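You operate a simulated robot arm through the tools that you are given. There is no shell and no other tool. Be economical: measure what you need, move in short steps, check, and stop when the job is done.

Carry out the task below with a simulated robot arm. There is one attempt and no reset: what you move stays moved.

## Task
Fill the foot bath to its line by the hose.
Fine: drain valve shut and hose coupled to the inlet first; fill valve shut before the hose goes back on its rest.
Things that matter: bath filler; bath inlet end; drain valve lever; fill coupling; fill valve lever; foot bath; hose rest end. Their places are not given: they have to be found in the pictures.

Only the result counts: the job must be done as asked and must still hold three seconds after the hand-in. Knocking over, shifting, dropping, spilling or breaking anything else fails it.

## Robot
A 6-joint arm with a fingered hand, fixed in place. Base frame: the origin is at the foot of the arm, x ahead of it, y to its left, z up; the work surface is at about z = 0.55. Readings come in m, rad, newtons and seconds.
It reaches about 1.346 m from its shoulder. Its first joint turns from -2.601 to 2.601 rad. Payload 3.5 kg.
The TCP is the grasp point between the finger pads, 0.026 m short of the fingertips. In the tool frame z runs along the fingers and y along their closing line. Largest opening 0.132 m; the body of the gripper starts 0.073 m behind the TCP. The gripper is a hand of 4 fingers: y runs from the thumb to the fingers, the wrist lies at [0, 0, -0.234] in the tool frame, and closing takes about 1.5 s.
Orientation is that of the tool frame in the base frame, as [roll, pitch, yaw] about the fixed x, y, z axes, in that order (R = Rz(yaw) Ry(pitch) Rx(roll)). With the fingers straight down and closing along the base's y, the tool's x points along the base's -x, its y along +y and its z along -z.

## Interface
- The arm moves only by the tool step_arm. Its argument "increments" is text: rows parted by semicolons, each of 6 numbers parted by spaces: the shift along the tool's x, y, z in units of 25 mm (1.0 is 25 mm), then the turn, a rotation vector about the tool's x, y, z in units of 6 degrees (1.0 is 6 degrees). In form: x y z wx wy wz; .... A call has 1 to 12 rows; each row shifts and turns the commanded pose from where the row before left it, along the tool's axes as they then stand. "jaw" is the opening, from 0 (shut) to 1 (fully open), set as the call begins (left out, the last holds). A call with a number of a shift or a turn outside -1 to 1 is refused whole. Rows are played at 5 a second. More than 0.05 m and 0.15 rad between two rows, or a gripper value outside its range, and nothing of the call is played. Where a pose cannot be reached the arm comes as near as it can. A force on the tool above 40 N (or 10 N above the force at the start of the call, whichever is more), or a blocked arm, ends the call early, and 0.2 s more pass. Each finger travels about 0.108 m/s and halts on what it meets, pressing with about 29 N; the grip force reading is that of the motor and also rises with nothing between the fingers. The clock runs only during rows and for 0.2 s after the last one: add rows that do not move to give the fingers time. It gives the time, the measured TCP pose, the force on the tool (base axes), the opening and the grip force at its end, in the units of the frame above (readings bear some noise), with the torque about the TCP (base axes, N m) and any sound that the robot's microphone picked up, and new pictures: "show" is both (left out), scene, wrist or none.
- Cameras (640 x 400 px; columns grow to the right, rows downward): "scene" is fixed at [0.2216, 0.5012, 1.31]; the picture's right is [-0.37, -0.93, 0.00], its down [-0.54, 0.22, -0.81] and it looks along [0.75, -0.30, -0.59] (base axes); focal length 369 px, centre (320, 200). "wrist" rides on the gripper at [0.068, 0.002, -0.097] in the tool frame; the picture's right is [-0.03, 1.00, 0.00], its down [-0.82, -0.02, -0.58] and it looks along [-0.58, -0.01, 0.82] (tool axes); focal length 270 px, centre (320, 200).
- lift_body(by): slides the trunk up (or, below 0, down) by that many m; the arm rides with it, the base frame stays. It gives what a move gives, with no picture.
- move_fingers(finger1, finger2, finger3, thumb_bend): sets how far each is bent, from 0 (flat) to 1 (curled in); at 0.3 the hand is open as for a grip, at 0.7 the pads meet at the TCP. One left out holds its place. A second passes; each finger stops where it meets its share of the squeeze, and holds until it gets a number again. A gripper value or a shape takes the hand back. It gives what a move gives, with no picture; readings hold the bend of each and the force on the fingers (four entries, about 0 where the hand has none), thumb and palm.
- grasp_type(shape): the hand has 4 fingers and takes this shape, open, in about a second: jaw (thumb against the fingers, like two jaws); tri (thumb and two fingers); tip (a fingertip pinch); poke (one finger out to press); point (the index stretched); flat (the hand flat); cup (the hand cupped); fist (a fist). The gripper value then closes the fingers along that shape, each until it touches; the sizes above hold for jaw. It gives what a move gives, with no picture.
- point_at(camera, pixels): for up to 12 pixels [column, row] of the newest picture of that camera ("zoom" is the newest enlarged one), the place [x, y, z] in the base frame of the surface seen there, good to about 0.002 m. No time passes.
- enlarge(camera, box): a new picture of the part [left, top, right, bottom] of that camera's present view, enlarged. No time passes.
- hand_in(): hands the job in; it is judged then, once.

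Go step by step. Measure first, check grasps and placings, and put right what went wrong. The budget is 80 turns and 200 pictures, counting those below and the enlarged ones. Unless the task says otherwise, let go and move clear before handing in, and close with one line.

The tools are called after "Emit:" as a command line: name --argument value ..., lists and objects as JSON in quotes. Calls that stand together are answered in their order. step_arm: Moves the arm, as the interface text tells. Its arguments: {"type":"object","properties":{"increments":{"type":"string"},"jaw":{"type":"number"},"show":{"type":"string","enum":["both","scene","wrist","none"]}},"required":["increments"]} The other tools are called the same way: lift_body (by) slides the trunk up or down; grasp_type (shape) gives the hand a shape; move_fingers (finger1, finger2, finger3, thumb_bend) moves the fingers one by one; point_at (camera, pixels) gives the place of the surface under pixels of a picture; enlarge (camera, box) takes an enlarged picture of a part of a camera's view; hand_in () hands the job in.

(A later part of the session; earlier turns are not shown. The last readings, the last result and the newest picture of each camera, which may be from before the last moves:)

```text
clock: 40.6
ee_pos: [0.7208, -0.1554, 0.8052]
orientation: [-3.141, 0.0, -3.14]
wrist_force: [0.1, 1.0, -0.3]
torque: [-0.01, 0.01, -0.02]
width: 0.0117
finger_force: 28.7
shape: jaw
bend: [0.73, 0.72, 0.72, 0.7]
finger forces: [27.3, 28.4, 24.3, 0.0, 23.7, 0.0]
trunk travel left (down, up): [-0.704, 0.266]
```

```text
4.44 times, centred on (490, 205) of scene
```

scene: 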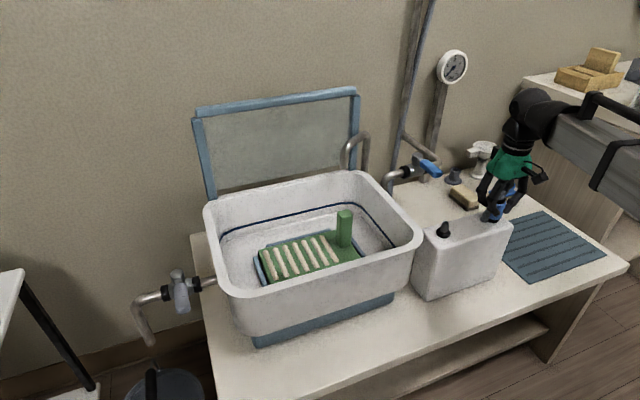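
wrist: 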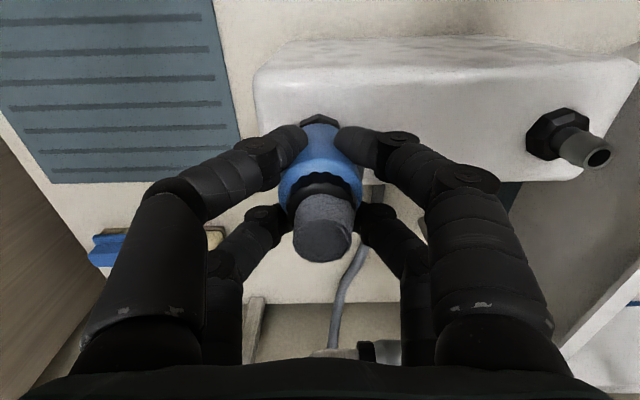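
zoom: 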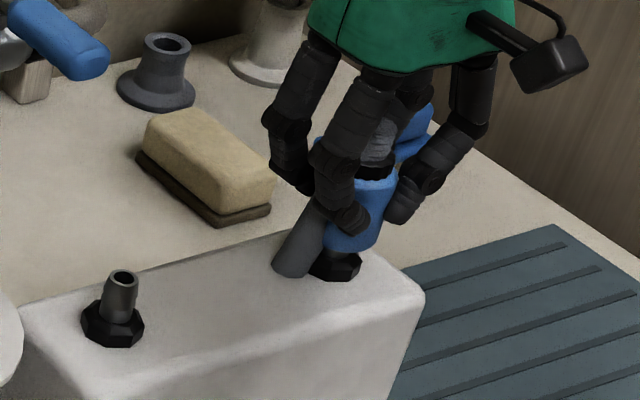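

The coupling rises freely and its rest collar shows beneath. I'll lift another 45 mm to clear the spigot.

Emit:
lift_body --by 0.045

Emit:
step_arm --increments "0 0 0 0 0 0" --show "both"

Emit:
enlarge --camera "scene" --box '[425, 150, 545, 250]'

Emit:
enlarge --camera "wrist" --box '[250, 80, 400, 200]'

```text
clock: 41.5
ee_pos: [0.7215, -0.155, 0.8499]
orientation: [-3.14, -0.001, 3.141]
wrist_force: [-0.4, 0.7, 0.2]
torque: [-0.03, 0.02, -0.01]
width: 0.0118
finger_force: 29.2
shape: jaw
bend: [0.73, 0.72, 0.72, 0.7]
finger forces: [27.4, 28.3, 24.2, 0.1, 23.7, 0.0]
trunk travel left (down, up): [-0.749, 0.221]
```

```text
clock: 41.9
ee_pos: [0.7204, -0.1546, 0.8496]
orientation: [3.141, 0.0, -3.142]
wrist_force: [0.3, 0.0, -0.8]
torque: [-0.04, -0.01, 0.03]
width: 0.0116
finger_force: 28.8
shape: jaw
bend: [0.73, 0.72, 0.72, 0.7]
finger forces: [27.2, 28.3, 24.3, 0.0, 23.7, 0.1]
trunk travel left (down, up): [-0.749, 0.221]
```

scene: 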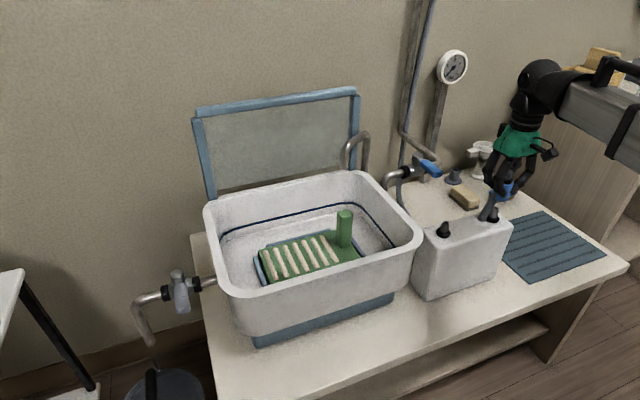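
wrist: 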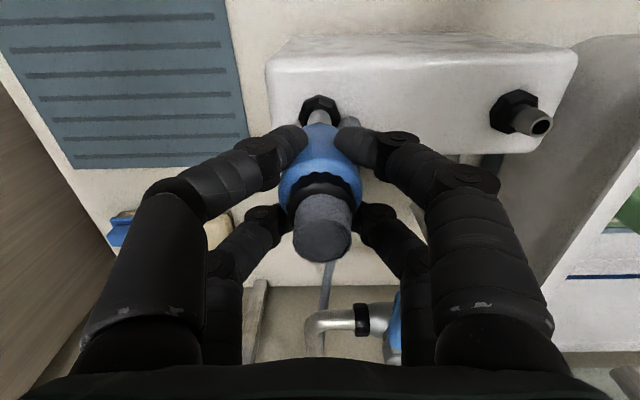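

```text
4.00 times, centred on (485, 200) of scene
```

zoom: 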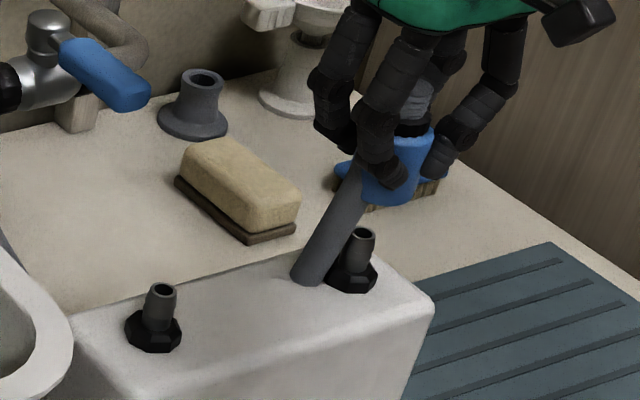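

```text
3.33 times, centred on (325, 140) of wrist
```

zoom: 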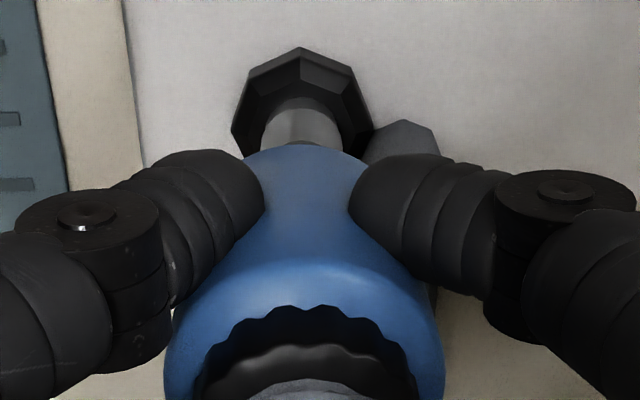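

Rest and inlet spigots look identical, so I'll measure their exact separation from a high zoom.

Emit:
enlarge --camera "scene" --box '[435, 198, 507, 243]'

```text
8.89 times, centred on (471, 220) of scene
```

zoom: 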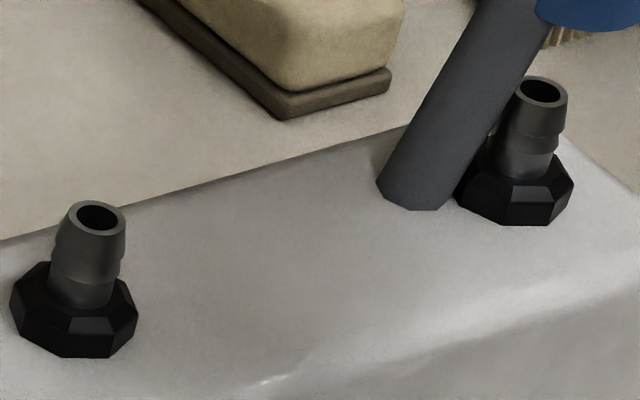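

Emit:
point_at --camera "zoom" --pixels '[[95, 234], [94, 203], [72, 216], [122, 217], [538, 106], [541, 79], [516, 91], [565, 93], [82, 270], [525, 145], [64, 310], [508, 188]]'

Emit:
point_at --camera "wrist" --pixels '[[549, 127], [540, 120], [532, 127], [541, 134], [510, 92], [493, 113], [317, 97], [302, 112], [337, 112], [318, 118], [516, 97], [519, 125]]'

```text
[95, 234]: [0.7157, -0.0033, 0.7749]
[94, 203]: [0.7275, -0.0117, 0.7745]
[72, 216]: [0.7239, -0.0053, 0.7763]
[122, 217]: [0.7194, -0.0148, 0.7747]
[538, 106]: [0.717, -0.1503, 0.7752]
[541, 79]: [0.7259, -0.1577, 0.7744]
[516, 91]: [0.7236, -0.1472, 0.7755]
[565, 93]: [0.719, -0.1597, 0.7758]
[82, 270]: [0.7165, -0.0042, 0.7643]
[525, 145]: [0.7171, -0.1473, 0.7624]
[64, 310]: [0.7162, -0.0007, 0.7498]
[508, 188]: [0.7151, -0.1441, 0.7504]
```

```text
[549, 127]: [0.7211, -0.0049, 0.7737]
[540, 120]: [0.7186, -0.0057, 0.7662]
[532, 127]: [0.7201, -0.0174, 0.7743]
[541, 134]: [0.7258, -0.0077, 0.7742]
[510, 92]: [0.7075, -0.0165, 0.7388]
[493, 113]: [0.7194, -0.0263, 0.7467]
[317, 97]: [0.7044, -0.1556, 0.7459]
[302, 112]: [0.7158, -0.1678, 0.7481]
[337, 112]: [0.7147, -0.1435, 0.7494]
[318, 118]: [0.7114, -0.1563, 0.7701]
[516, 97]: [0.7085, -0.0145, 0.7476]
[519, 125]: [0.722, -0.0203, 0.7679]
```

The separation is 0.145 m purely in y. I'll carry the coupling over by 5.8 units and check the bath rim clearance.

Emit:
step_arm --increments "0 0.97 0 0 0 0;0 0.97 0 0 0 0;0 0.97 0 0 0 0;0 0.97 0 0 0 0;0 0.96 0 0 0 0;0 0.96 0 0 0 0;0 0 0 0 0 0" --show "both"

Emit:
enlarge --camera "scene" --box '[380, 140, 520, 250]'

Emit:
point_at --camera "scene" --pixels '[[400, 205], [415, 230], [418, 238], [410, 220], [395, 200], [420, 245], [408, 250]]'

```text
clock: 43.5
ee_pos: [0.7198, -0.0088, 0.8505]
orientation: [3.141, 0.001, -3.141]
wrist_force: [0.2, -0.4, -1.2]
torque: [0.01, -0.01, 0.02]
width: 0.0118
finger_force: 29.1
shape: jaw
bend: [0.73, 0.72, 0.72, 0.7]
finger forces: [28.1, 28.9, 24.6, 0.1, 24.1, 0.1]
trunk travel left (down, up): [-0.749, 0.221]
```

scene: 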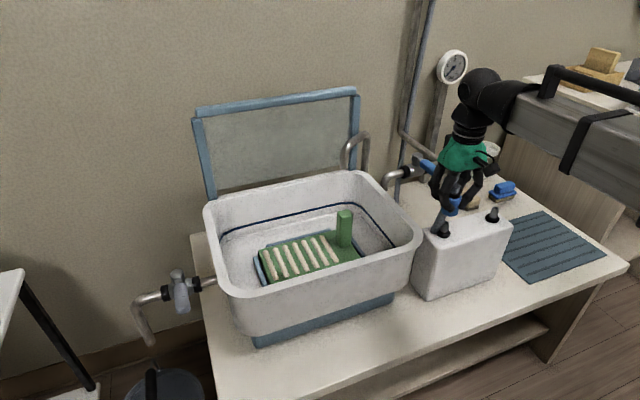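
wrist: 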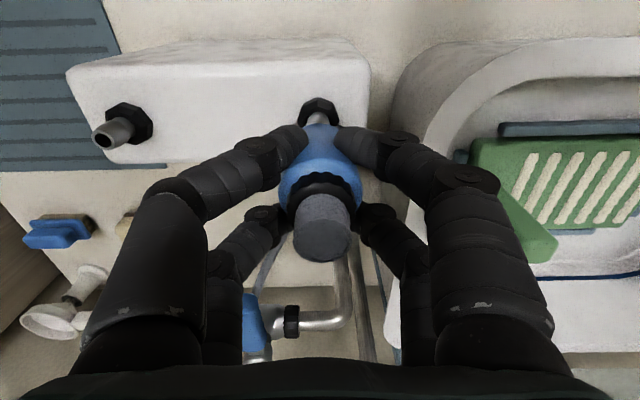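

```text
3.64 times, centred on (450, 195) of scene
```

zoom: 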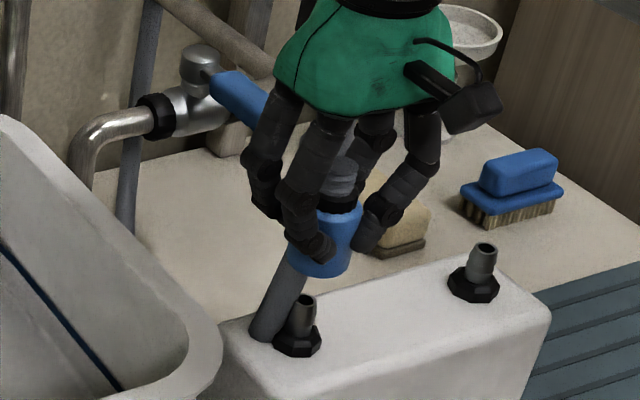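

```text
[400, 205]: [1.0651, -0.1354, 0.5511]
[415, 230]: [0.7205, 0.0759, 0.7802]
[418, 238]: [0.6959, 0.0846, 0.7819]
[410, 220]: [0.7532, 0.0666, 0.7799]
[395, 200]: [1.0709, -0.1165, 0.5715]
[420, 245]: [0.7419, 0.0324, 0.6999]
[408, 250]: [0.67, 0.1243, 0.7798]
```

The coupling is over the inlet, and the bath rim (y≈0.066, z 0.78) is clear of the fingers. I'll lower in two steps while watching force.

Emit:
lift_body --by -0.04

Emit:
lift_body --by -0.014

Emit:
step_arm --increments "0 0 0 0 0 0" --show "wrist"

Emit:
enlarge --camera "scene" --box '[400, 160, 500, 250]'

```text
clock: 44.4
ee_pos: [0.7199, -0.0091, 0.8097]
orientation: [3.142, -0.001, -3.141]
wrist_force: [1.4, -0.6, -0.2]
torque: [-0.02, 0.0, 0.03]
width: 0.0117
finger_force: 28.6
shape: jaw
bend: [0.73, 0.72, 0.72, 0.7]
finger forces: [28.0, 29.1, 25.1, 0.1, 24.2, 0.1]
trunk travel left (down, up): [-0.709, 0.261]
```

```text
clock: 45.0
ee_pos: [0.7206, -0.0079, 0.7956]
orientation: [-3.141, 0.0, 3.14]
wrist_force: [2.9, -1.3, -0.8]
torque: [-0.03, -0.07, 0.0]
width: 0.0115
finger_force: 28.9
shape: jaw
bend: [0.73, 0.72, 0.72, 0.7]
finger forces: [27.4, 29.4, 25.8, 0.1, 24.0, 0.1]
trunk travel left (down, up): [-0.695, 0.275]
```

```text
clock: 45.4
ee_pos: [0.7196, -0.0093, 0.7956]
orientation: [3.141, -0.001, -3.141]
wrist_force: [3.9, -1.2, -1.5]
torque: [-0.02, -0.1, 0.0]
width: 0.0115
finger_force: 28.7
shape: jaw
bend: [0.73, 0.72, 0.72, 0.7]
finger forces: [27.2, 29.6, 26.1, 0.0, 24.0, 0.1]
trunk travel left (down, up): [-0.695, 0.275]
```

wrist: 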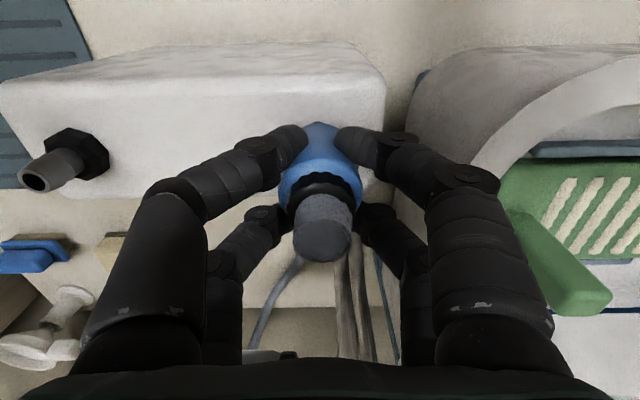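

```text
4.44 times, centred on (450, 205) of scene
```

zoom: 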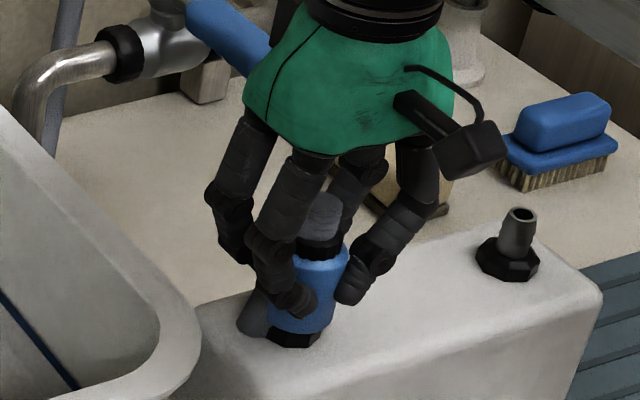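

It's on the inlet at nearly the same height as on the rest, with the side force under 4 N. I'll press about 2 mm more to seat it.

Emit:
lift_body --by -0.002

Emit:
step_arm --increments "0 0 0 0 0 0" --show "none"

```text
clock: 45.9
ee_pos: [0.72, -0.0088, 0.7943]
orientation: [-3.141, 0.001, -3.141]
wrist_force: [7.2, -2.0, 9.6]
torque: [-0.01, -0.19, -0.01]
width: 0.0119
finger_force: 29.3
shape: jaw
bend: [0.73, 0.72, 0.72, 0.7]
finger forces: [27.9, 31.5, 28.4, 0.1, 25.0, 0.1]
trunk travel left (down, up): [-0.693, 0.277]
```

```text
clock: 46.3
ee_pos: [0.7202, -0.0095, 0.7945]
orientation: [3.139, 0.002, -3.141]
wrist_force: [9.5, -1.7, 11.8]
torque: [-0.02, -0.22, 0.02]
width: 0.0116
finger_force: 28.5
shape: jaw
bend: [0.73, 0.72, 0.72, 0.71]
finger forces: [27.8, 32.3, 29.2, 0.0, 25.0, 0.0]
trunk travel left (down, up): [-0.693, 0.277]
```

It's seated with 12 N contact. I'll open only halfway so the fingers don't touch the bath rim, then lift clear.

Emit:
step_arm --increments "0 0 0 0 0 0;0 0 0 0 0 0;0 0 0 0 0 0;0 0 0 0 0 0" --jaw 0.5 --show "none"

Emit:
lift_body --by 0.1

Emit:
step_arm --increments "0 0 0 0 0 0" --show "both"

Emit:
enlarge --camera "scene" --box '[370, 130, 530, 250]'

```text
clock: 47.3
ee_pos: [0.7207, -0.0097, 0.7945]
orientation: [-3.141, 0.0, 3.141]
wrist_force: [0.6, 1.1, -0.3]
torque: [-0.02, 0.02, 0.0]
width: 0.0656
finger_force: 0.1
shape: jaw
bend: [0.73, 0.73, 0.73, 0.7]
finger forces: [0.0, 0.0, 0.1, 0.0, 0.0, 0.0]
trunk travel left (down, up): [-0.693, 0.277]
```

```text
clock: 48.6
ee_pos: [0.7184, -0.0101, 0.8941]
orientation: [-3.141, 0.001, -3.14]
wrist_force: [0.7, -0.2, -0.4]
torque: [0.02, -0.02, 0.03]
width: 0.0653
finger_force: 0.1
shape: jaw
bend: [0.73, 0.73, 0.73, 0.7]
finger forces: [0.0, 0.0, 0.1, 0.1, 0.0, 0.0]
trunk travel left (down, up): [-0.793, 0.177]
```

```text
clock: 49.0
ee_pos: [0.7197, -0.0095, 0.8942]
orientation: [-3.14, -0.001, 3.141]
wrist_force: [0.2, -0.9, 0.6]
torque: [0.01, 0.03, 0.01]
width: 0.0654
finger_force: 0.1
shape: jaw
bend: [0.73, 0.73, 0.73, 0.7]
finger forces: [0.0, 0.0, 0.0, 0.1, 0.1, 0.1]
trunk travel left (down, up): [-0.793, 0.177]
```

scene: 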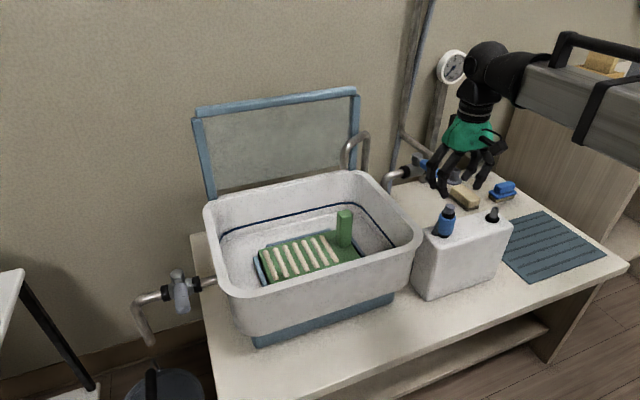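
wrist: 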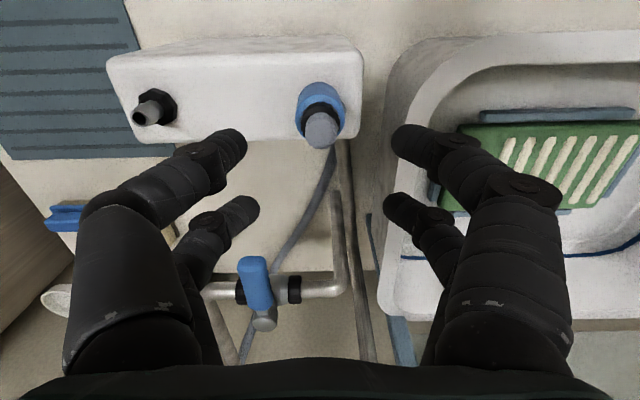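

```text
3.33 times, centred on (450, 190) of scene
```

zoom: 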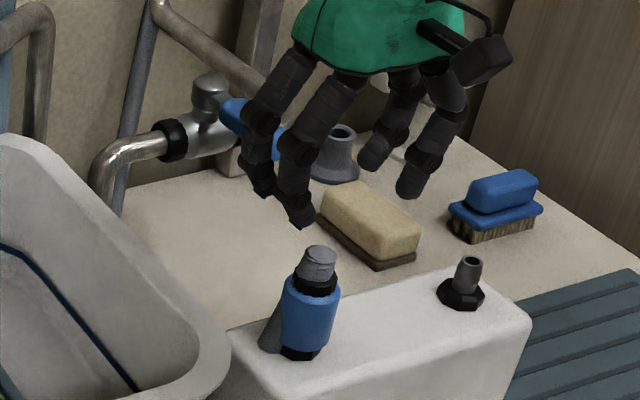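

The coupling is properly on the inlet. Now I'll measure the fill valve's lever.

Emit:
enlarge --camera "wrist" --box '[190, 230, 370, 345]'

Emit:
point_at --camera "wrist" --pixels '[[252, 260], [255, 275], [258, 300], [264, 323], [240, 265], [268, 265], [243, 290], [295, 288], [236, 292], [320, 288], [215, 290], [252, 300]]'

```text
3.48 times, centred on (280, 288) of wrist
```

zoom: 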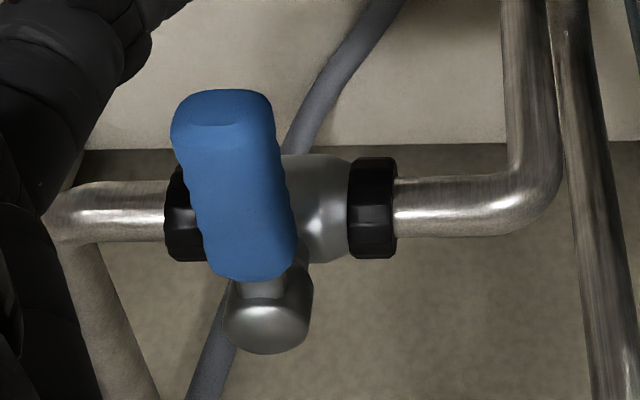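

```text
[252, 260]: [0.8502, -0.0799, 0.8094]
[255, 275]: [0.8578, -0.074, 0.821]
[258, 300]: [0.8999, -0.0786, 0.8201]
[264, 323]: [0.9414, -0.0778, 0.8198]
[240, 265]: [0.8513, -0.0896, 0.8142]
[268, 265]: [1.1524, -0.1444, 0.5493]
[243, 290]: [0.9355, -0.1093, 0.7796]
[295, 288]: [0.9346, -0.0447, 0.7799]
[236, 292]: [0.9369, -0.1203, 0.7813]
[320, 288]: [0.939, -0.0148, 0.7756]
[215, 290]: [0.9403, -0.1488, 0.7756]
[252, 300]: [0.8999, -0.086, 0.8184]
```

The lever spans x 0.848–0.91 at y≈-0.079, top z 0.821, with the stem at (0.945,-0.079). I'll move over it with the cage half open.

Emit:
step_arm --increments "-0.88 -0.4 0 0 0 0;-0.88 -0.4 0 0 0 0;-0.88 -0.4 0 0 0 0;-0.88 -0.4 0 0 0 0;-0.88 -0.4 0 0 0 0;-0.88 -0.4 0 0 0 0;-0.85 -0.38 0 0 0 0" --show "both"

Emit:
point_at --camera "scene" --pixels '[[346, 150], [365, 140], [356, 134], [367, 165], [355, 110], [270, 213], [340, 204], [390, 235], [300, 190]]'

```text
clock: 50.6
ee_pos: [0.8741, -0.0788, 0.8946]
orientation: [-3.14, 0.0, 3.141]
wrist_force: [0.3, 0.4, -0.6]
torque: [-0.02, 0.02, 0.0]
width: 0.0652
finger_force: 0.1
shape: jaw
bend: [0.73, 0.73, 0.73, 0.7]
finger forces: [0.0, 0.0, 0.0, 0.0, 0.0, 0.1]
trunk travel left (down, up): [-0.793, 0.177]
```

scene: 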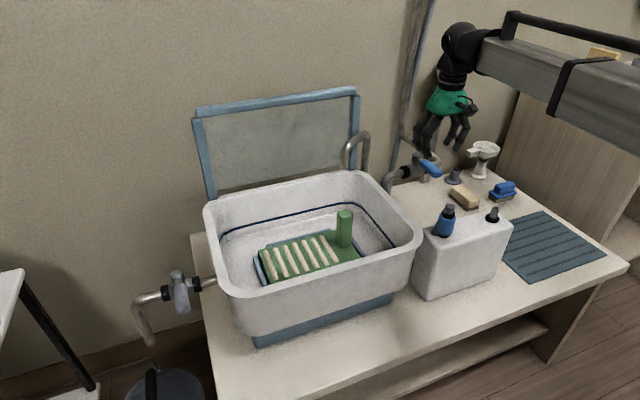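
wrist: 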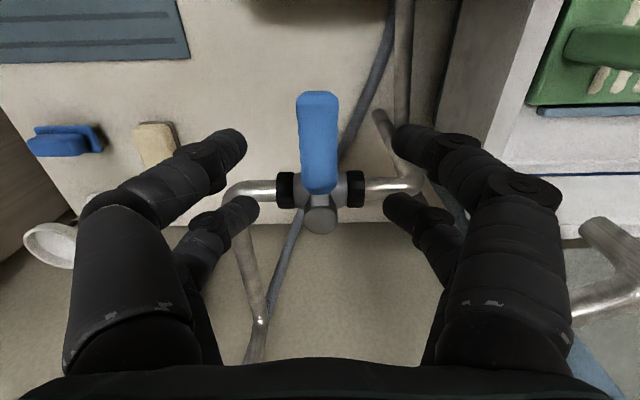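

```text
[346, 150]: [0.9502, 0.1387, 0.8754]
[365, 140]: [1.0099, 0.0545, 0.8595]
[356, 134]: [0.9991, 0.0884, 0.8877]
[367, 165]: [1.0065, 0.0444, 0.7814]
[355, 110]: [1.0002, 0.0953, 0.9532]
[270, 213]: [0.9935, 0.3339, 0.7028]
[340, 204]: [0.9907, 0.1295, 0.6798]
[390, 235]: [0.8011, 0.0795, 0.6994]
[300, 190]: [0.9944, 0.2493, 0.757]
```

The cage is centred over the lever. I'll lower 0.08 m and close the cage to about 30 mm, and zoom into the bath to learn the line height.

Emit:
lift_body --by -0.08

Emit:
step_arm --increments "0 0 0 0 0 0;0 0 0 0 0 0;0 0 0 0 0 0;0 0 0 0 0 0" --jaw 0.22 --show "both"

Emit:
enlarge --camera "scene" --box '[200, 160, 430, 310]'

```text
clock: 51.8
ee_pos: [0.8735, -0.0778, 0.8141]
orientation: [-3.142, 0.0, 3.141]
wrist_force: [-0.3, 1.0, 0.0]
torque: [-0.01, -0.01, 0.02]
width: 0.0654
finger_force: 0.0
shape: jaw
bend: [0.73, 0.73, 0.73, 0.7]
finger forces: [0.0, 0.0, 0.1, 0.1, 0.0, 0.1]
trunk travel left (down, up): [-0.713, 0.257]
```

```text
clock: 52.8
ee_pos: [0.8744, -0.0778, 0.814]
orientation: [3.141, -0.001, 3.141]
wrist_force: [-0.4, 1.4, 0.2]
torque: [-0.01, 0.02, 0.03]
width: 0.0294
finger_force: 0.1
shape: jaw
bend: [0.73, 0.73, 0.73, 0.7]
finger forces: [0.0, 0.0, 0.2, 0.0, 0.1, 0.1]
trunk travel left (down, up): [-0.713, 0.257]
```

scene: 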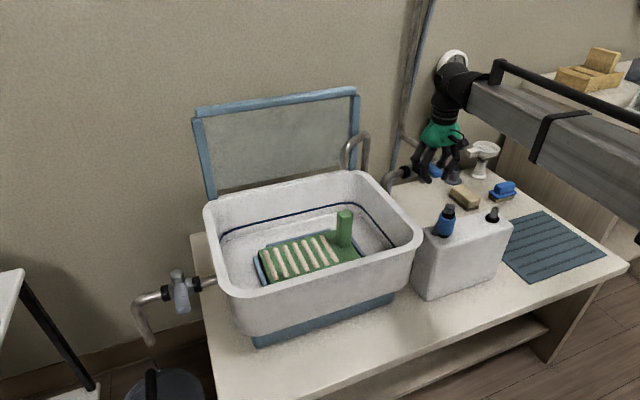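
wrist: 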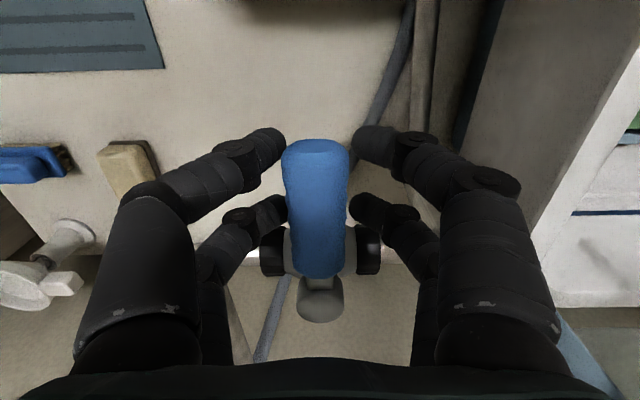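

```text
2.67 times, centred on (315, 235) of scene
```

zoom: 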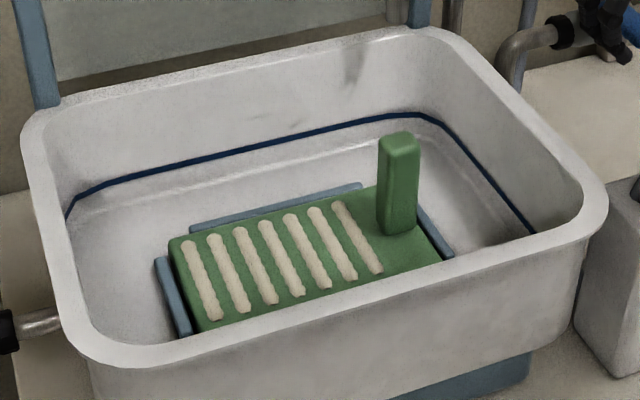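

Now I'll measure the line's and floor's heights, and push the lever ~12° toward +y to feel which way it opens.

Emit:
point_at --camera "zoom" --pixels '[[300, 137], [200, 163], [415, 114], [480, 160], [300, 165], [300, 185], [120, 230], [450, 200], [90, 205]]'

Emit:
step_arm --increments "-0.016 0.3 0 0 0 1;-0.016 0.3 0 0 0 1" --show "both"

```text
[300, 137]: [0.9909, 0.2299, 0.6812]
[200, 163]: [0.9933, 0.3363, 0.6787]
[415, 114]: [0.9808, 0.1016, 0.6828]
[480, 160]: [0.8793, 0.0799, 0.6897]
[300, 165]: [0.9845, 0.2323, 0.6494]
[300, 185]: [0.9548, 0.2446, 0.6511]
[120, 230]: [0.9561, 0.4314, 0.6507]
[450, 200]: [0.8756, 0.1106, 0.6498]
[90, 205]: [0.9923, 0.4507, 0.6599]
```

```text
clock: 53.4
ee_pos: [0.8744, -0.0628, 0.8134]
orientation: [3.141, 0.002, 2.931]
wrist_force: [1.2, -3.8, -10.1]
torque: [0.01, -0.06, 0.2]
width: 0.033
finger_force: 12.6
shape: jaw
bend: [0.64, 0.71, 0.73, 0.7]
finger forces: [9.9, 9.7, 10.0, 0.0, 11.6, 0.1]
trunk travel left (down, up): [-0.713, 0.257]
```

scene: 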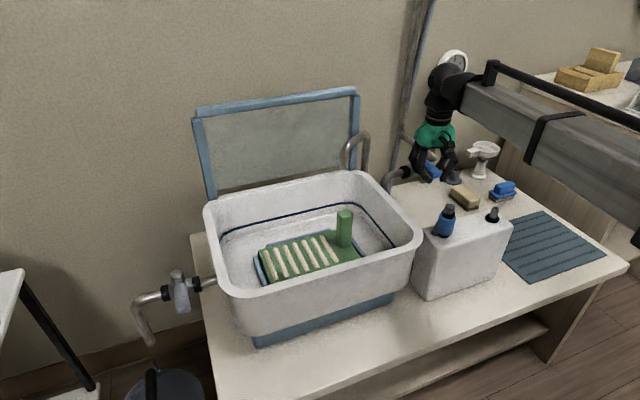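
wrist: 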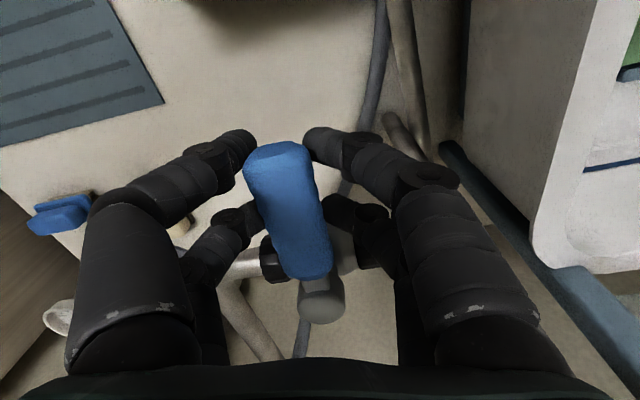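

The lever stayed put with 12 N on the fingers, so +y is its stop and it opens toward -y. I'll return, then turn ~12° toward -y.

Emit:
step_arm --increments "0.016 -0.3 0 0 0 -1;0.016 -0.3 0 0 0 -1;-0.016 -0.3 0 0 0 -1;-0.016 -0.3 0 0 0 -1" --jaw 0.22 --show "both"

```text
clock: 54.4
ee_pos: [0.8758, -0.0924, 0.811]
orientation: [-3.142, -0.003, -2.93]
wrist_force: [0.9, -5.2, -36.7]
torque: [0.08, 0.26, -0.41]
width: 0.0258
finger_force: 29.4
shape: jaw
bend: [0.63, 0.68, 0.73, 0.72]
finger forces: [24.2, 24.8, 25.3, 0.1, 24.5, 0.0]
trunk travel left (down, up): [-0.713, 0.257]
```

scene: 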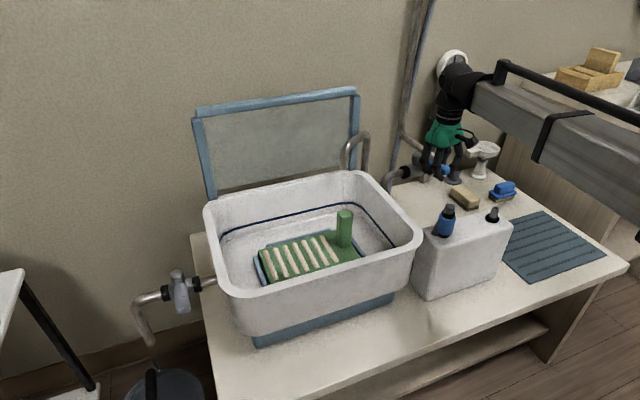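
wrist: 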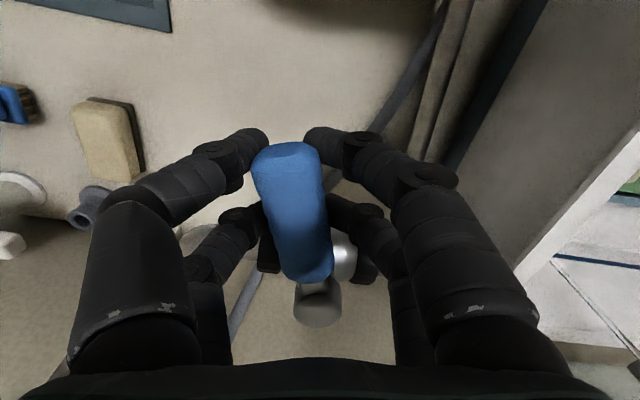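

The hand is turned 12°, but I need to know where the lever points, so I'll measure it.

Emit:
point_at --camera "wrist" --pixels '[[285, 165], [300, 240], [302, 270], [318, 310]]'

Emit:
enlarge --camera "scene" --box '[370, 120, 490, 220]'

```text
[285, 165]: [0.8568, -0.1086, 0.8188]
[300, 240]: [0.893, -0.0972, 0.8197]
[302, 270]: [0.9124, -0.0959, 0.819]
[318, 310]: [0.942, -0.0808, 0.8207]
```

```text
4.00 times, centred on (430, 170) of scene
```

zoom: 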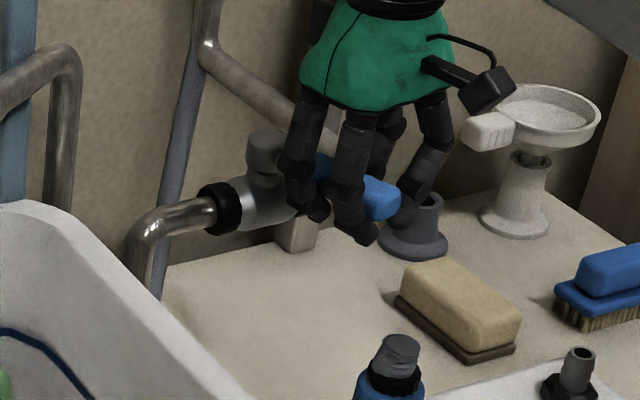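

The lever has turned about 18° toward -y, so this is the right direction. I'll relax the cage to 0.3 and check the bath before turning more.

Emit:
step_arm --increments "0 0 0 0 0 0;0 0 0 0 0 0" --jaw 0.3 --show "none"

Emit:
step_arm --increments "-0.016 -0.3 0 0 0 -1;-0.016 -0.3 0 0 0 -1;-0.016 -0.3 0 0 0 -1" --show "both"

```text
clock: 55.0
ee_pos: [0.8725, -0.0913, 0.8148]
orientation: [3.14, -0.002, -2.931]
wrist_force: [-1.0, 0.0, 0.1]
torque: [-0.02, 0.03, 0.02]
width: 0.0395
finger_force: 0.1
shape: jaw
bend: [0.74, 0.74, 0.73, 0.7]
finger forces: [0.1, 0.1, 0.0, 0.0, 0.2, 0.1]
trunk travel left (down, up): [-0.713, 0.257]
```

```text
clock: 55.8
ee_pos: [0.8831, -0.1149, 0.8137]
orientation: [3.141, -0.001, -2.616]
wrist_force: [-1.1, 0.2, 0.8]
torque: [-0.01, 0.01, -0.02]
width: 0.04
finger_force: 0.0
shape: jaw
bend: [0.73, 0.74, 0.73, 0.7]
finger forces: [0.8, 0.1, 0.0, 0.0, 0.1, 0.1]
trunk travel left (down, up): [-0.713, 0.257]
```

scene: 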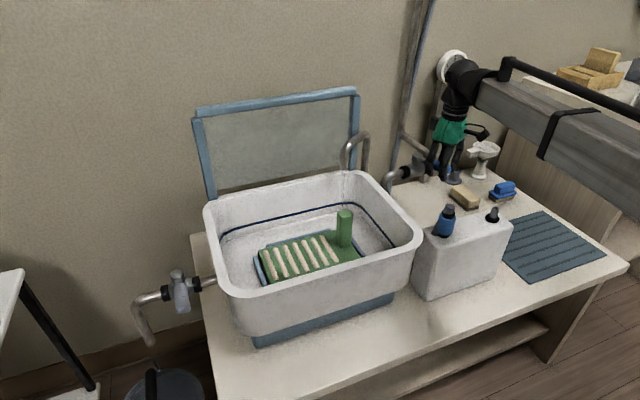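
wrist: 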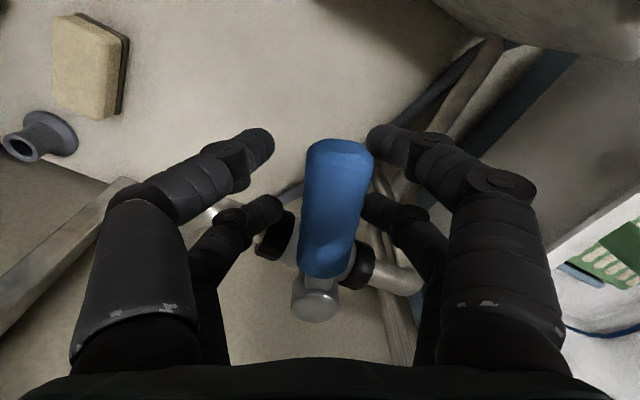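

The lever is at about 25° with no water visible yet. I'll turn ~24° further.

Emit:
step_arm --increments "-0.016 -0.3 0 0 0 -1;-0.016 -0.3 0 0 0 -1;-0.016 -0.3 0 0 0 -1;-0.016 -0.3 0 0 0 -1" --show "both"

Emit:
enlarge --camera "scene" --box '[200, 160, 430, 310]'

```text
clock: 56.8
ee_pos: [0.9019, -0.1364, 0.8149]
orientation: [-3.141, 0.0, -2.197]
wrist_force: [-1.3, 0.5, -1.1]
torque: [0.02, -0.02, -0.03]
width: 0.0402
finger_force: 0.2
shape: jaw
bend: [0.73, 0.74, 0.73, 0.7]
finger forces: [0.9, 0.1, 0.0, 0.1, 0.0, 0.0]
trunk travel left (down, up): [-0.713, 0.257]
```

scene: 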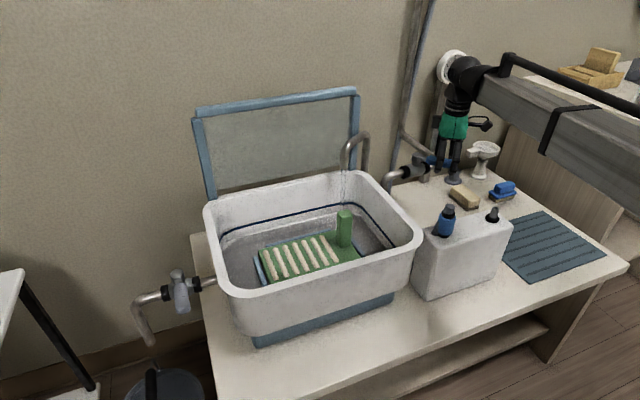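
wrist: 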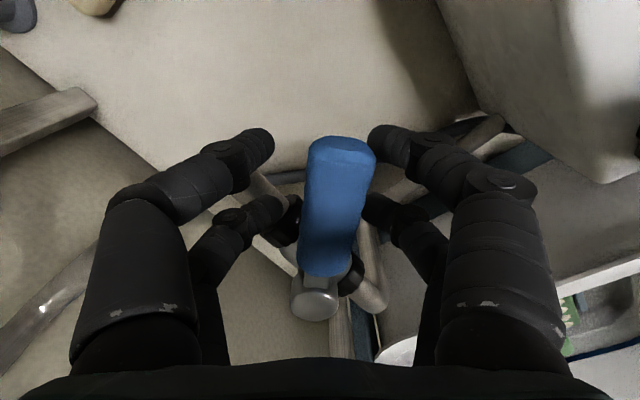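

```text
2.67 times, centred on (315, 235) of scene
```

zoom: 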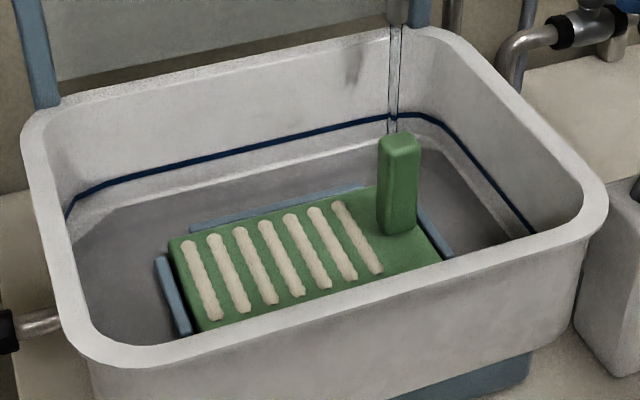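

Water is running from the spout and covering the floor. I'll measure the level now and again after a short wait, to get the rate.

Emit:
point_at --camera "zoom" --pixels '[[120, 230], [300, 180], [450, 190], [140, 280]]'

Emit:
step_arm --increments "0 0 0 0 0 0;0 0 0 0 0 0;0 0 0 0 0 0;0 0 0 0 0 0" --show "scene"

Emit:
point_at --camera "scene" --pixels '[[240, 246], [310, 228], [365, 231], [247, 265]]'

```text
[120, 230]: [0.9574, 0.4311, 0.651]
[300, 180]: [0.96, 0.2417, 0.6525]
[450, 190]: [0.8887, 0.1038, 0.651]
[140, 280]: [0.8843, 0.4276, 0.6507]
```

```text
clock: 57.8
ee_pos: [0.9026, -0.1358, 0.8142]
orientation: [3.141, -0.001, -2.2]
wrist_force: [-0.7, 0.1, -0.3]
torque: [0.02, 0.01, -0.01]
width: 0.04
finger_force: 0.1
shape: jaw
bend: [0.73, 0.74, 0.73, 0.7]
finger forces: [0.4, 0.1, 0.0, 0.0, 0.0, 0.0]
trunk travel left (down, up): [-0.713, 0.257]
```

scene: 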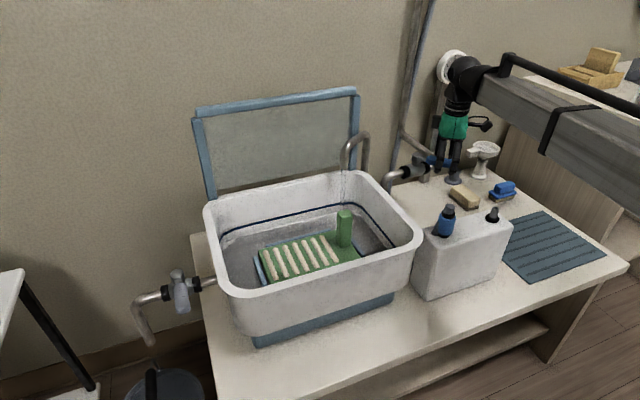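

```text
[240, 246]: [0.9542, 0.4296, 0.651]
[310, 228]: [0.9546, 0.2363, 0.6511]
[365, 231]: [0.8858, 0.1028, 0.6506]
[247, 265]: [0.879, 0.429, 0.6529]
```

The level rises slowly, so I'll wait another 2.6 s and remeasure.

Emit:
step_arm --increments "0 0 0 0 0 0;0 0 0 0 0 0;0 0 0 0 0 0;0 0 0 0 0 0;0 0 0 0 0 0;0 0 0 0 0 0;0 0 0 0 0 0;0 0 0 0 0 0;0 0 0 0 0 0;0 0 0 0 0 0;0 0 0 0 0 0;0 0 0 0 0 0" --show "scene"

Emit:
enlarge --camera "scene" --box '[200, 160, 430, 310]'

Emit:
point_at --camera "scene" --pixels '[[240, 246], [310, 228], [365, 231], [247, 265]]'

```text
clock: 60.4
ee_pos: [0.9024, -0.137, 0.814]
orientation: [-3.141, 0.001, -2.198]
wrist_force: [-1.1, 0.4, -0.8]
torque: [-0.01, 0.01, 0.04]
width: 0.0397
finger_force: 0.1
shape: jaw
bend: [0.73, 0.74, 0.73, 0.7]
finger forces: [0.2, 0.0, 0.0, 0.1, 0.1, 0.0]
trunk travel left (down, up): [-0.713, 0.257]
```

scene: 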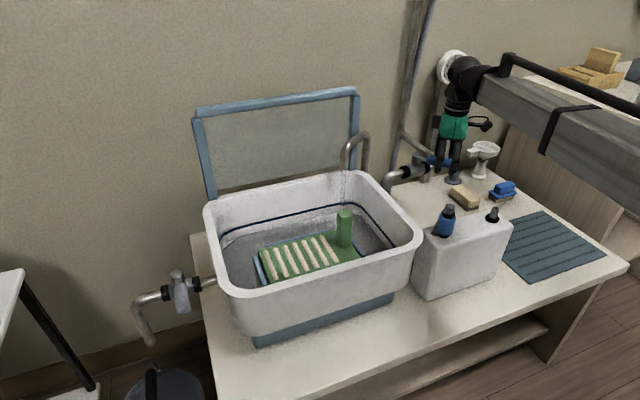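

```text
2.67 times, centred on (315, 235) of scene
```

zoom: 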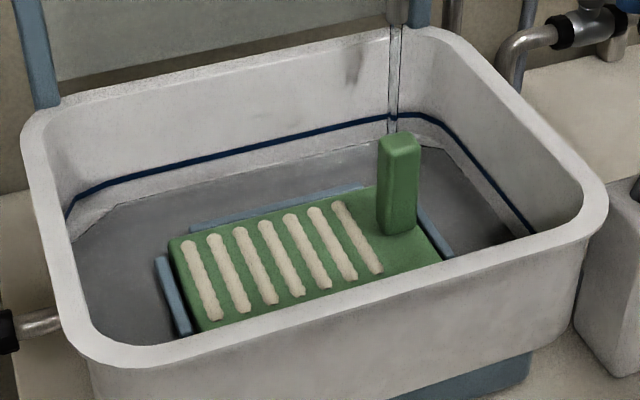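

```text
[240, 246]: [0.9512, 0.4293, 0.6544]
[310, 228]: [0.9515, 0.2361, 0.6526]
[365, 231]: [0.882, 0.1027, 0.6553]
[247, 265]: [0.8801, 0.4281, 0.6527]
```

The level is about 0.6535, rising roughly 1 mm/s against a line at about 0.681. I'll wait 10 s more and remeasure.

Emit:
step_arm --increments "0 0 0 0 0 0;0 0 0 0 0 0;0 0 0 0 0 0;0 0 0 0 0 0;0 0 0 0 0 0;0 0 0 0 0 0;0 0 0 0 0 0;0 0 0 0 0 0;0 0 0 0 0 0;0 0 0 0 0 0;0 0 0 0 0 0;0 0 0 0 0 0" --show "none"

Emit:
step_arm --increments "0 0 0 0 0 0;0 0 0 0 0 0;0 0 0 0 0 0;0 0 0 0 0 0;0 0 0 0 0 0;0 0 0 0 0 0;0 0 0 0 0 0;0 0 0 0 0 0;0 0 0 0 0 0;0 0 0 0 0 0;0 0 0 0 0 0;0 0 0 0 0 0" --show "none"

Emit:
step_arm --increments "0 0 0 0 0 0;0 0 0 0 0 0;0 0 0 0 0 0;0 0 0 0 0 0;0 0 0 0 0 0;0 0 0 0 0 0;0 0 0 0 0 0;0 0 0 0 0 0;0 0 0 0 0 0;0 0 0 0 0 0;0 0 0 0 0 0;0 0 0 0 0 0" --show "none"

Emit:
step_arm --increments "0 0 0 0 0 0;0 0 0 0 0 0;0 0 0 0 0 0;0 0 0 0 0 0;0 0 0 0 0 0;0 0 0 0 0 0;0 0 0 0 0 0;0 0 0 0 0 0;0 0 0 0 0 0;0 0 0 0 0 0;0 0 0 0 0 0;0 0 0 0 0 0" --show "scene"

Emit:
enlarge --camera "scene" --box '[200, 160, 430, 310]'

Emit:
point_at --camera "scene" --pixels '[[240, 246], [310, 228], [365, 231], [247, 265], [235, 240], [245, 250], [300, 226], [320, 226]]'

```text
clock: 63.0
ee_pos: [0.9028, -0.1368, 0.8138]
orientation: [3.142, -0.002, -2.2]
wrist_force: [0.0, -0.7, 0.0]
torque: [0.0, -0.02, 0.0]
width: 0.0397
finger_force: 0.1
shape: jaw
bend: [0.73, 0.74, 0.73, 0.7]
finger forces: [0.2, 0.0, 0.0, 0.0, 0.0, 0.1]
trunk travel left (down, up): [-0.713, 0.257]
```

```text
clock: 65.6
ee_pos: [0.9032, -0.1359, 0.8129]
orientation: [3.141, 0.0, -2.198]
wrist_force: [-0.9, 0.6, 0.3]
torque: [-0.02, -0.01, -0.05]
width: 0.04
finger_force: 0.0
shape: jaw
bend: [0.73, 0.74, 0.73, 0.7]
finger forces: [0.1, 0.0, 0.1, 0.0, 0.1, 0.1]
trunk travel left (down, up): [-0.713, 0.257]
```

```text
clock: 68.2
ee_pos: [0.902, -0.1374, 0.814]
orientation: [-3.14, 0.0, -2.199]
wrist_force: [0.7, 0.0, -0.3]
torque: [-0.03, -0.01, 0.03]
width: 0.0398
finger_force: 0.1
shape: jaw
bend: [0.73, 0.74, 0.73, 0.7]
finger forces: [0.2, 0.0, 0.0, 0.1, 0.0, 0.0]
trunk travel left (down, up): [-0.713, 0.257]
```

```text
clock: 70.8
ee_pos: [0.9013, -0.137, 0.8137]
orientation: [3.141, 0.0, -2.2]
wrist_force: [0.2, 0.3, 0.7]
torque: [-0.02, 0.01, -0.02]
width: 0.0395
finger_force: 0.1
shape: jaw
bend: [0.73, 0.74, 0.73, 0.7]
finger forces: [0.0, 0.0, 0.1, 0.0, 0.0, 0.0]
trunk travel left (down, up): [-0.713, 0.257]
```

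scene: 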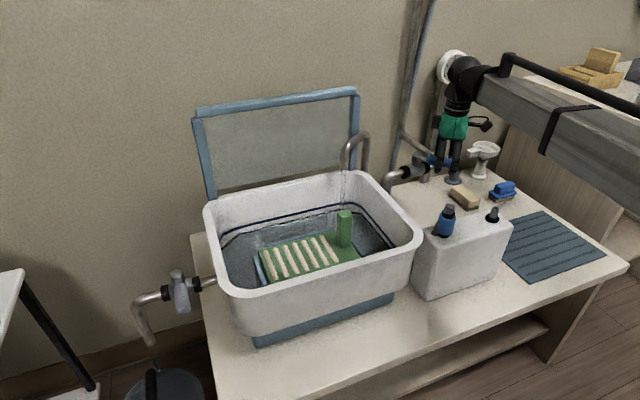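

```text
2.67 times, centred on (315, 235) of scene
```

zoom: 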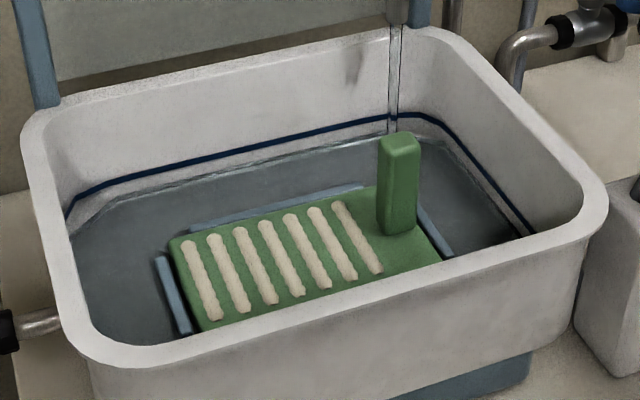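

```text
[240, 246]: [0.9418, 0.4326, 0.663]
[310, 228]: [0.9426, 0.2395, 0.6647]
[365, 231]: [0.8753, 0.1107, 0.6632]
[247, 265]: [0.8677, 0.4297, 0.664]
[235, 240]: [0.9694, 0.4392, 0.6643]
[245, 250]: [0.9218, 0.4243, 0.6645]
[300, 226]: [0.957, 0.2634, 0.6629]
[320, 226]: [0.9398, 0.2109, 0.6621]
```

The level is 0.6636 at t=70.8, a rate of about 0.94 mm/s. I'll wait another 10.4 s, then measure line and level carefully.

Emit:
step_arm --increments "0 0 0 0 0 0;0 0 0 0 0 0;0 0 0 0 0 0;0 0 0 0 0 0;0 0 0 0 0 0;0 0 0 0 0 0;0 0 0 0 0 0;0 0 0 0 0 0;0 0 0 0 0 0;0 0 0 0 0 0;0 0 0 0 0 0;0 0 0 0 0 0" --show "none"

Emit:
step_arm --increments "0 0 0 0 0 0;0 0 0 0 0 0;0 0 0 0 0 0;0 0 0 0 0 0;0 0 0 0 0 0;0 0 0 0 0 0;0 0 0 0 0 0;0 0 0 0 0 0;0 0 0 0 0 0;0 0 0 0 0 0;0 0 0 0 0 0;0 0 0 0 0 0" --show "none"

Emit:
step_arm --increments "0 0 0 0 0 0;0 0 0 0 0 0;0 0 0 0 0 0;0 0 0 0 0 0;0 0 0 0 0 0;0 0 0 0 0 0;0 0 0 0 0 0;0 0 0 0 0 0;0 0 0 0 0 0;0 0 0 0 0 0;0 0 0 0 0 0;0 0 0 0 0 0" --show "none"

Emit:
step_arm --increments "0 0 0 0 0 0;0 0 0 0 0 0;0 0 0 0 0 0;0 0 0 0 0 0;0 0 0 0 0 0;0 0 0 0 0 0;0 0 0 0 0 0;0 0 0 0 0 0;0 0 0 0 0 0;0 0 0 0 0 0" --show "scene"

Emit:
point_at --camera "scene" --pixels '[[240, 246], [310, 226], [365, 228], [247, 265], [235, 240], [245, 250], [300, 224], [320, 224]]'

Emit:
enlarge --camera "scene" --box '[270, 180, 410, 265]'

```text
clock: 73.4
ee_pos: [0.9014, -0.1358, 0.8144]
orientation: [3.14, 0.0, -2.198]
wrist_force: [-0.1, 0.3, -0.6]
torque: [0.01, 0.01, -0.02]
width: 0.0394
finger_force: 0.0
shape: jaw
bend: [0.73, 0.74, 0.73, 0.7]
finger forces: [0.1, 0.0, 0.0, 0.0, 0.1, 0.0]
trunk travel left (down, up): [-0.713, 0.257]
```

```text
clock: 76.0
ee_pos: [0.9018, -0.1369, 0.8135]
orientation: [-3.142, 0.0, -2.199]
wrist_force: [-0.2, 0.2, 0.5]
torque: [0.02, 0.0, 0.03]
width: 0.0397
finger_force: 0.0
shape: jaw
bend: [0.73, 0.74, 0.73, 0.7]
finger forces: [0.0, 0.0, 0.1, 0.0, 0.0, 0.0]
trunk travel left (down, up): [-0.713, 0.257]
```

```text
clock: 78.6
ee_pos: [0.9016, -0.136, 0.8147]
orientation: [-3.141, 0.0, -2.199]
wrist_force: [0.4, 0.8, -0.5]
torque: [-0.01, 0.02, 0.0]
width: 0.0396
finger_force: 0.1
shape: jaw
bend: [0.73, 0.74, 0.73, 0.7]
finger forces: [0.0, 0.0, 0.1, 0.1, 0.1, 0.0]
trunk travel left (down, up): [-0.713, 0.257]
```

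```text
clock: 80.8
ee_pos: [0.9025, -0.1366, 0.8133]
orientation: [3.14, 0.0, -2.198]
wrist_force: [-0.7, 0.0, 0.3]
torque: [0.01, -0.03, 0.03]
width: 0.0397
finger_force: 0.2
shape: jaw
bend: [0.73, 0.74, 0.73, 0.7]
finger forces: [0.0, 0.0, 0.0, 0.0, 0.0, 0.0]
trunk travel left (down, up): [-0.713, 0.257]
```

scene: 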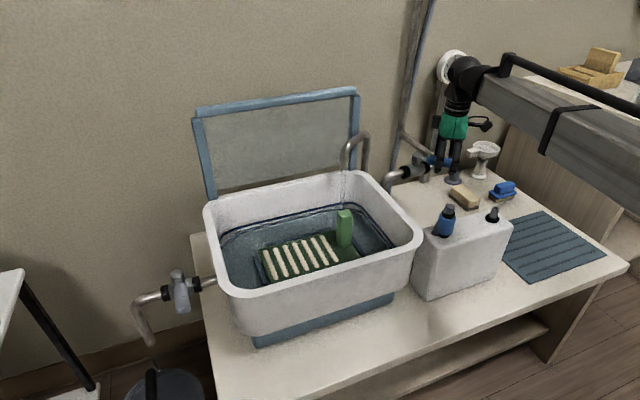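

```text
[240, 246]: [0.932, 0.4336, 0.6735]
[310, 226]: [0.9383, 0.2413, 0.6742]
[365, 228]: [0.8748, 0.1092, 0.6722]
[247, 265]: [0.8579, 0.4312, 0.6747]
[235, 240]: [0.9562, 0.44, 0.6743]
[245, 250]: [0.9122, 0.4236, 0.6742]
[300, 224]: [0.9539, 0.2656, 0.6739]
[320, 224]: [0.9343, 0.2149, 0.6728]
```

```text
4.57 times, centred on (340, 222) of scene
```

zoom: 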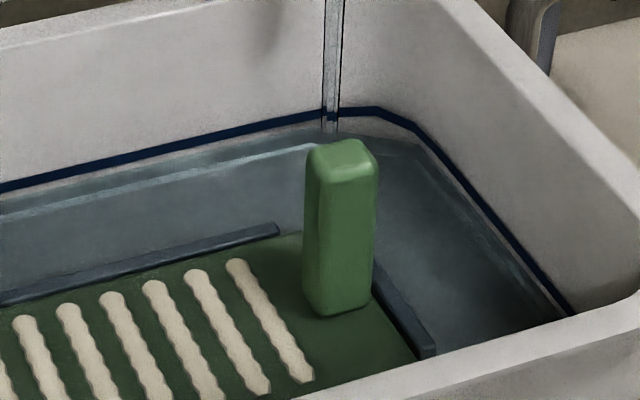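

The level is 0.6737 at t=80.8. Now I'll measure the dark line itself precisely.

Emit:
point_at --camera "zoom" --pixels '[[100, 165], [200, 138], [260, 122], [60, 175], [160, 149], [460, 177], [500, 224], [530, 258], [420, 135], [100, 169], [200, 142], [260, 126]]'

```text
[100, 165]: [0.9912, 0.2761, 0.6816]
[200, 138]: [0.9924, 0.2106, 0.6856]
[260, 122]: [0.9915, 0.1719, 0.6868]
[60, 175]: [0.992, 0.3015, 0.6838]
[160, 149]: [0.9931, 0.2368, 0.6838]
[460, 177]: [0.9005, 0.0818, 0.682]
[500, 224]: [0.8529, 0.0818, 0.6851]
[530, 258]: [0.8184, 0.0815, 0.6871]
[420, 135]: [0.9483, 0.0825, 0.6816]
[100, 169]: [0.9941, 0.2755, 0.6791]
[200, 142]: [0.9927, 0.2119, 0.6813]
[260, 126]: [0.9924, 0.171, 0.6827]
```

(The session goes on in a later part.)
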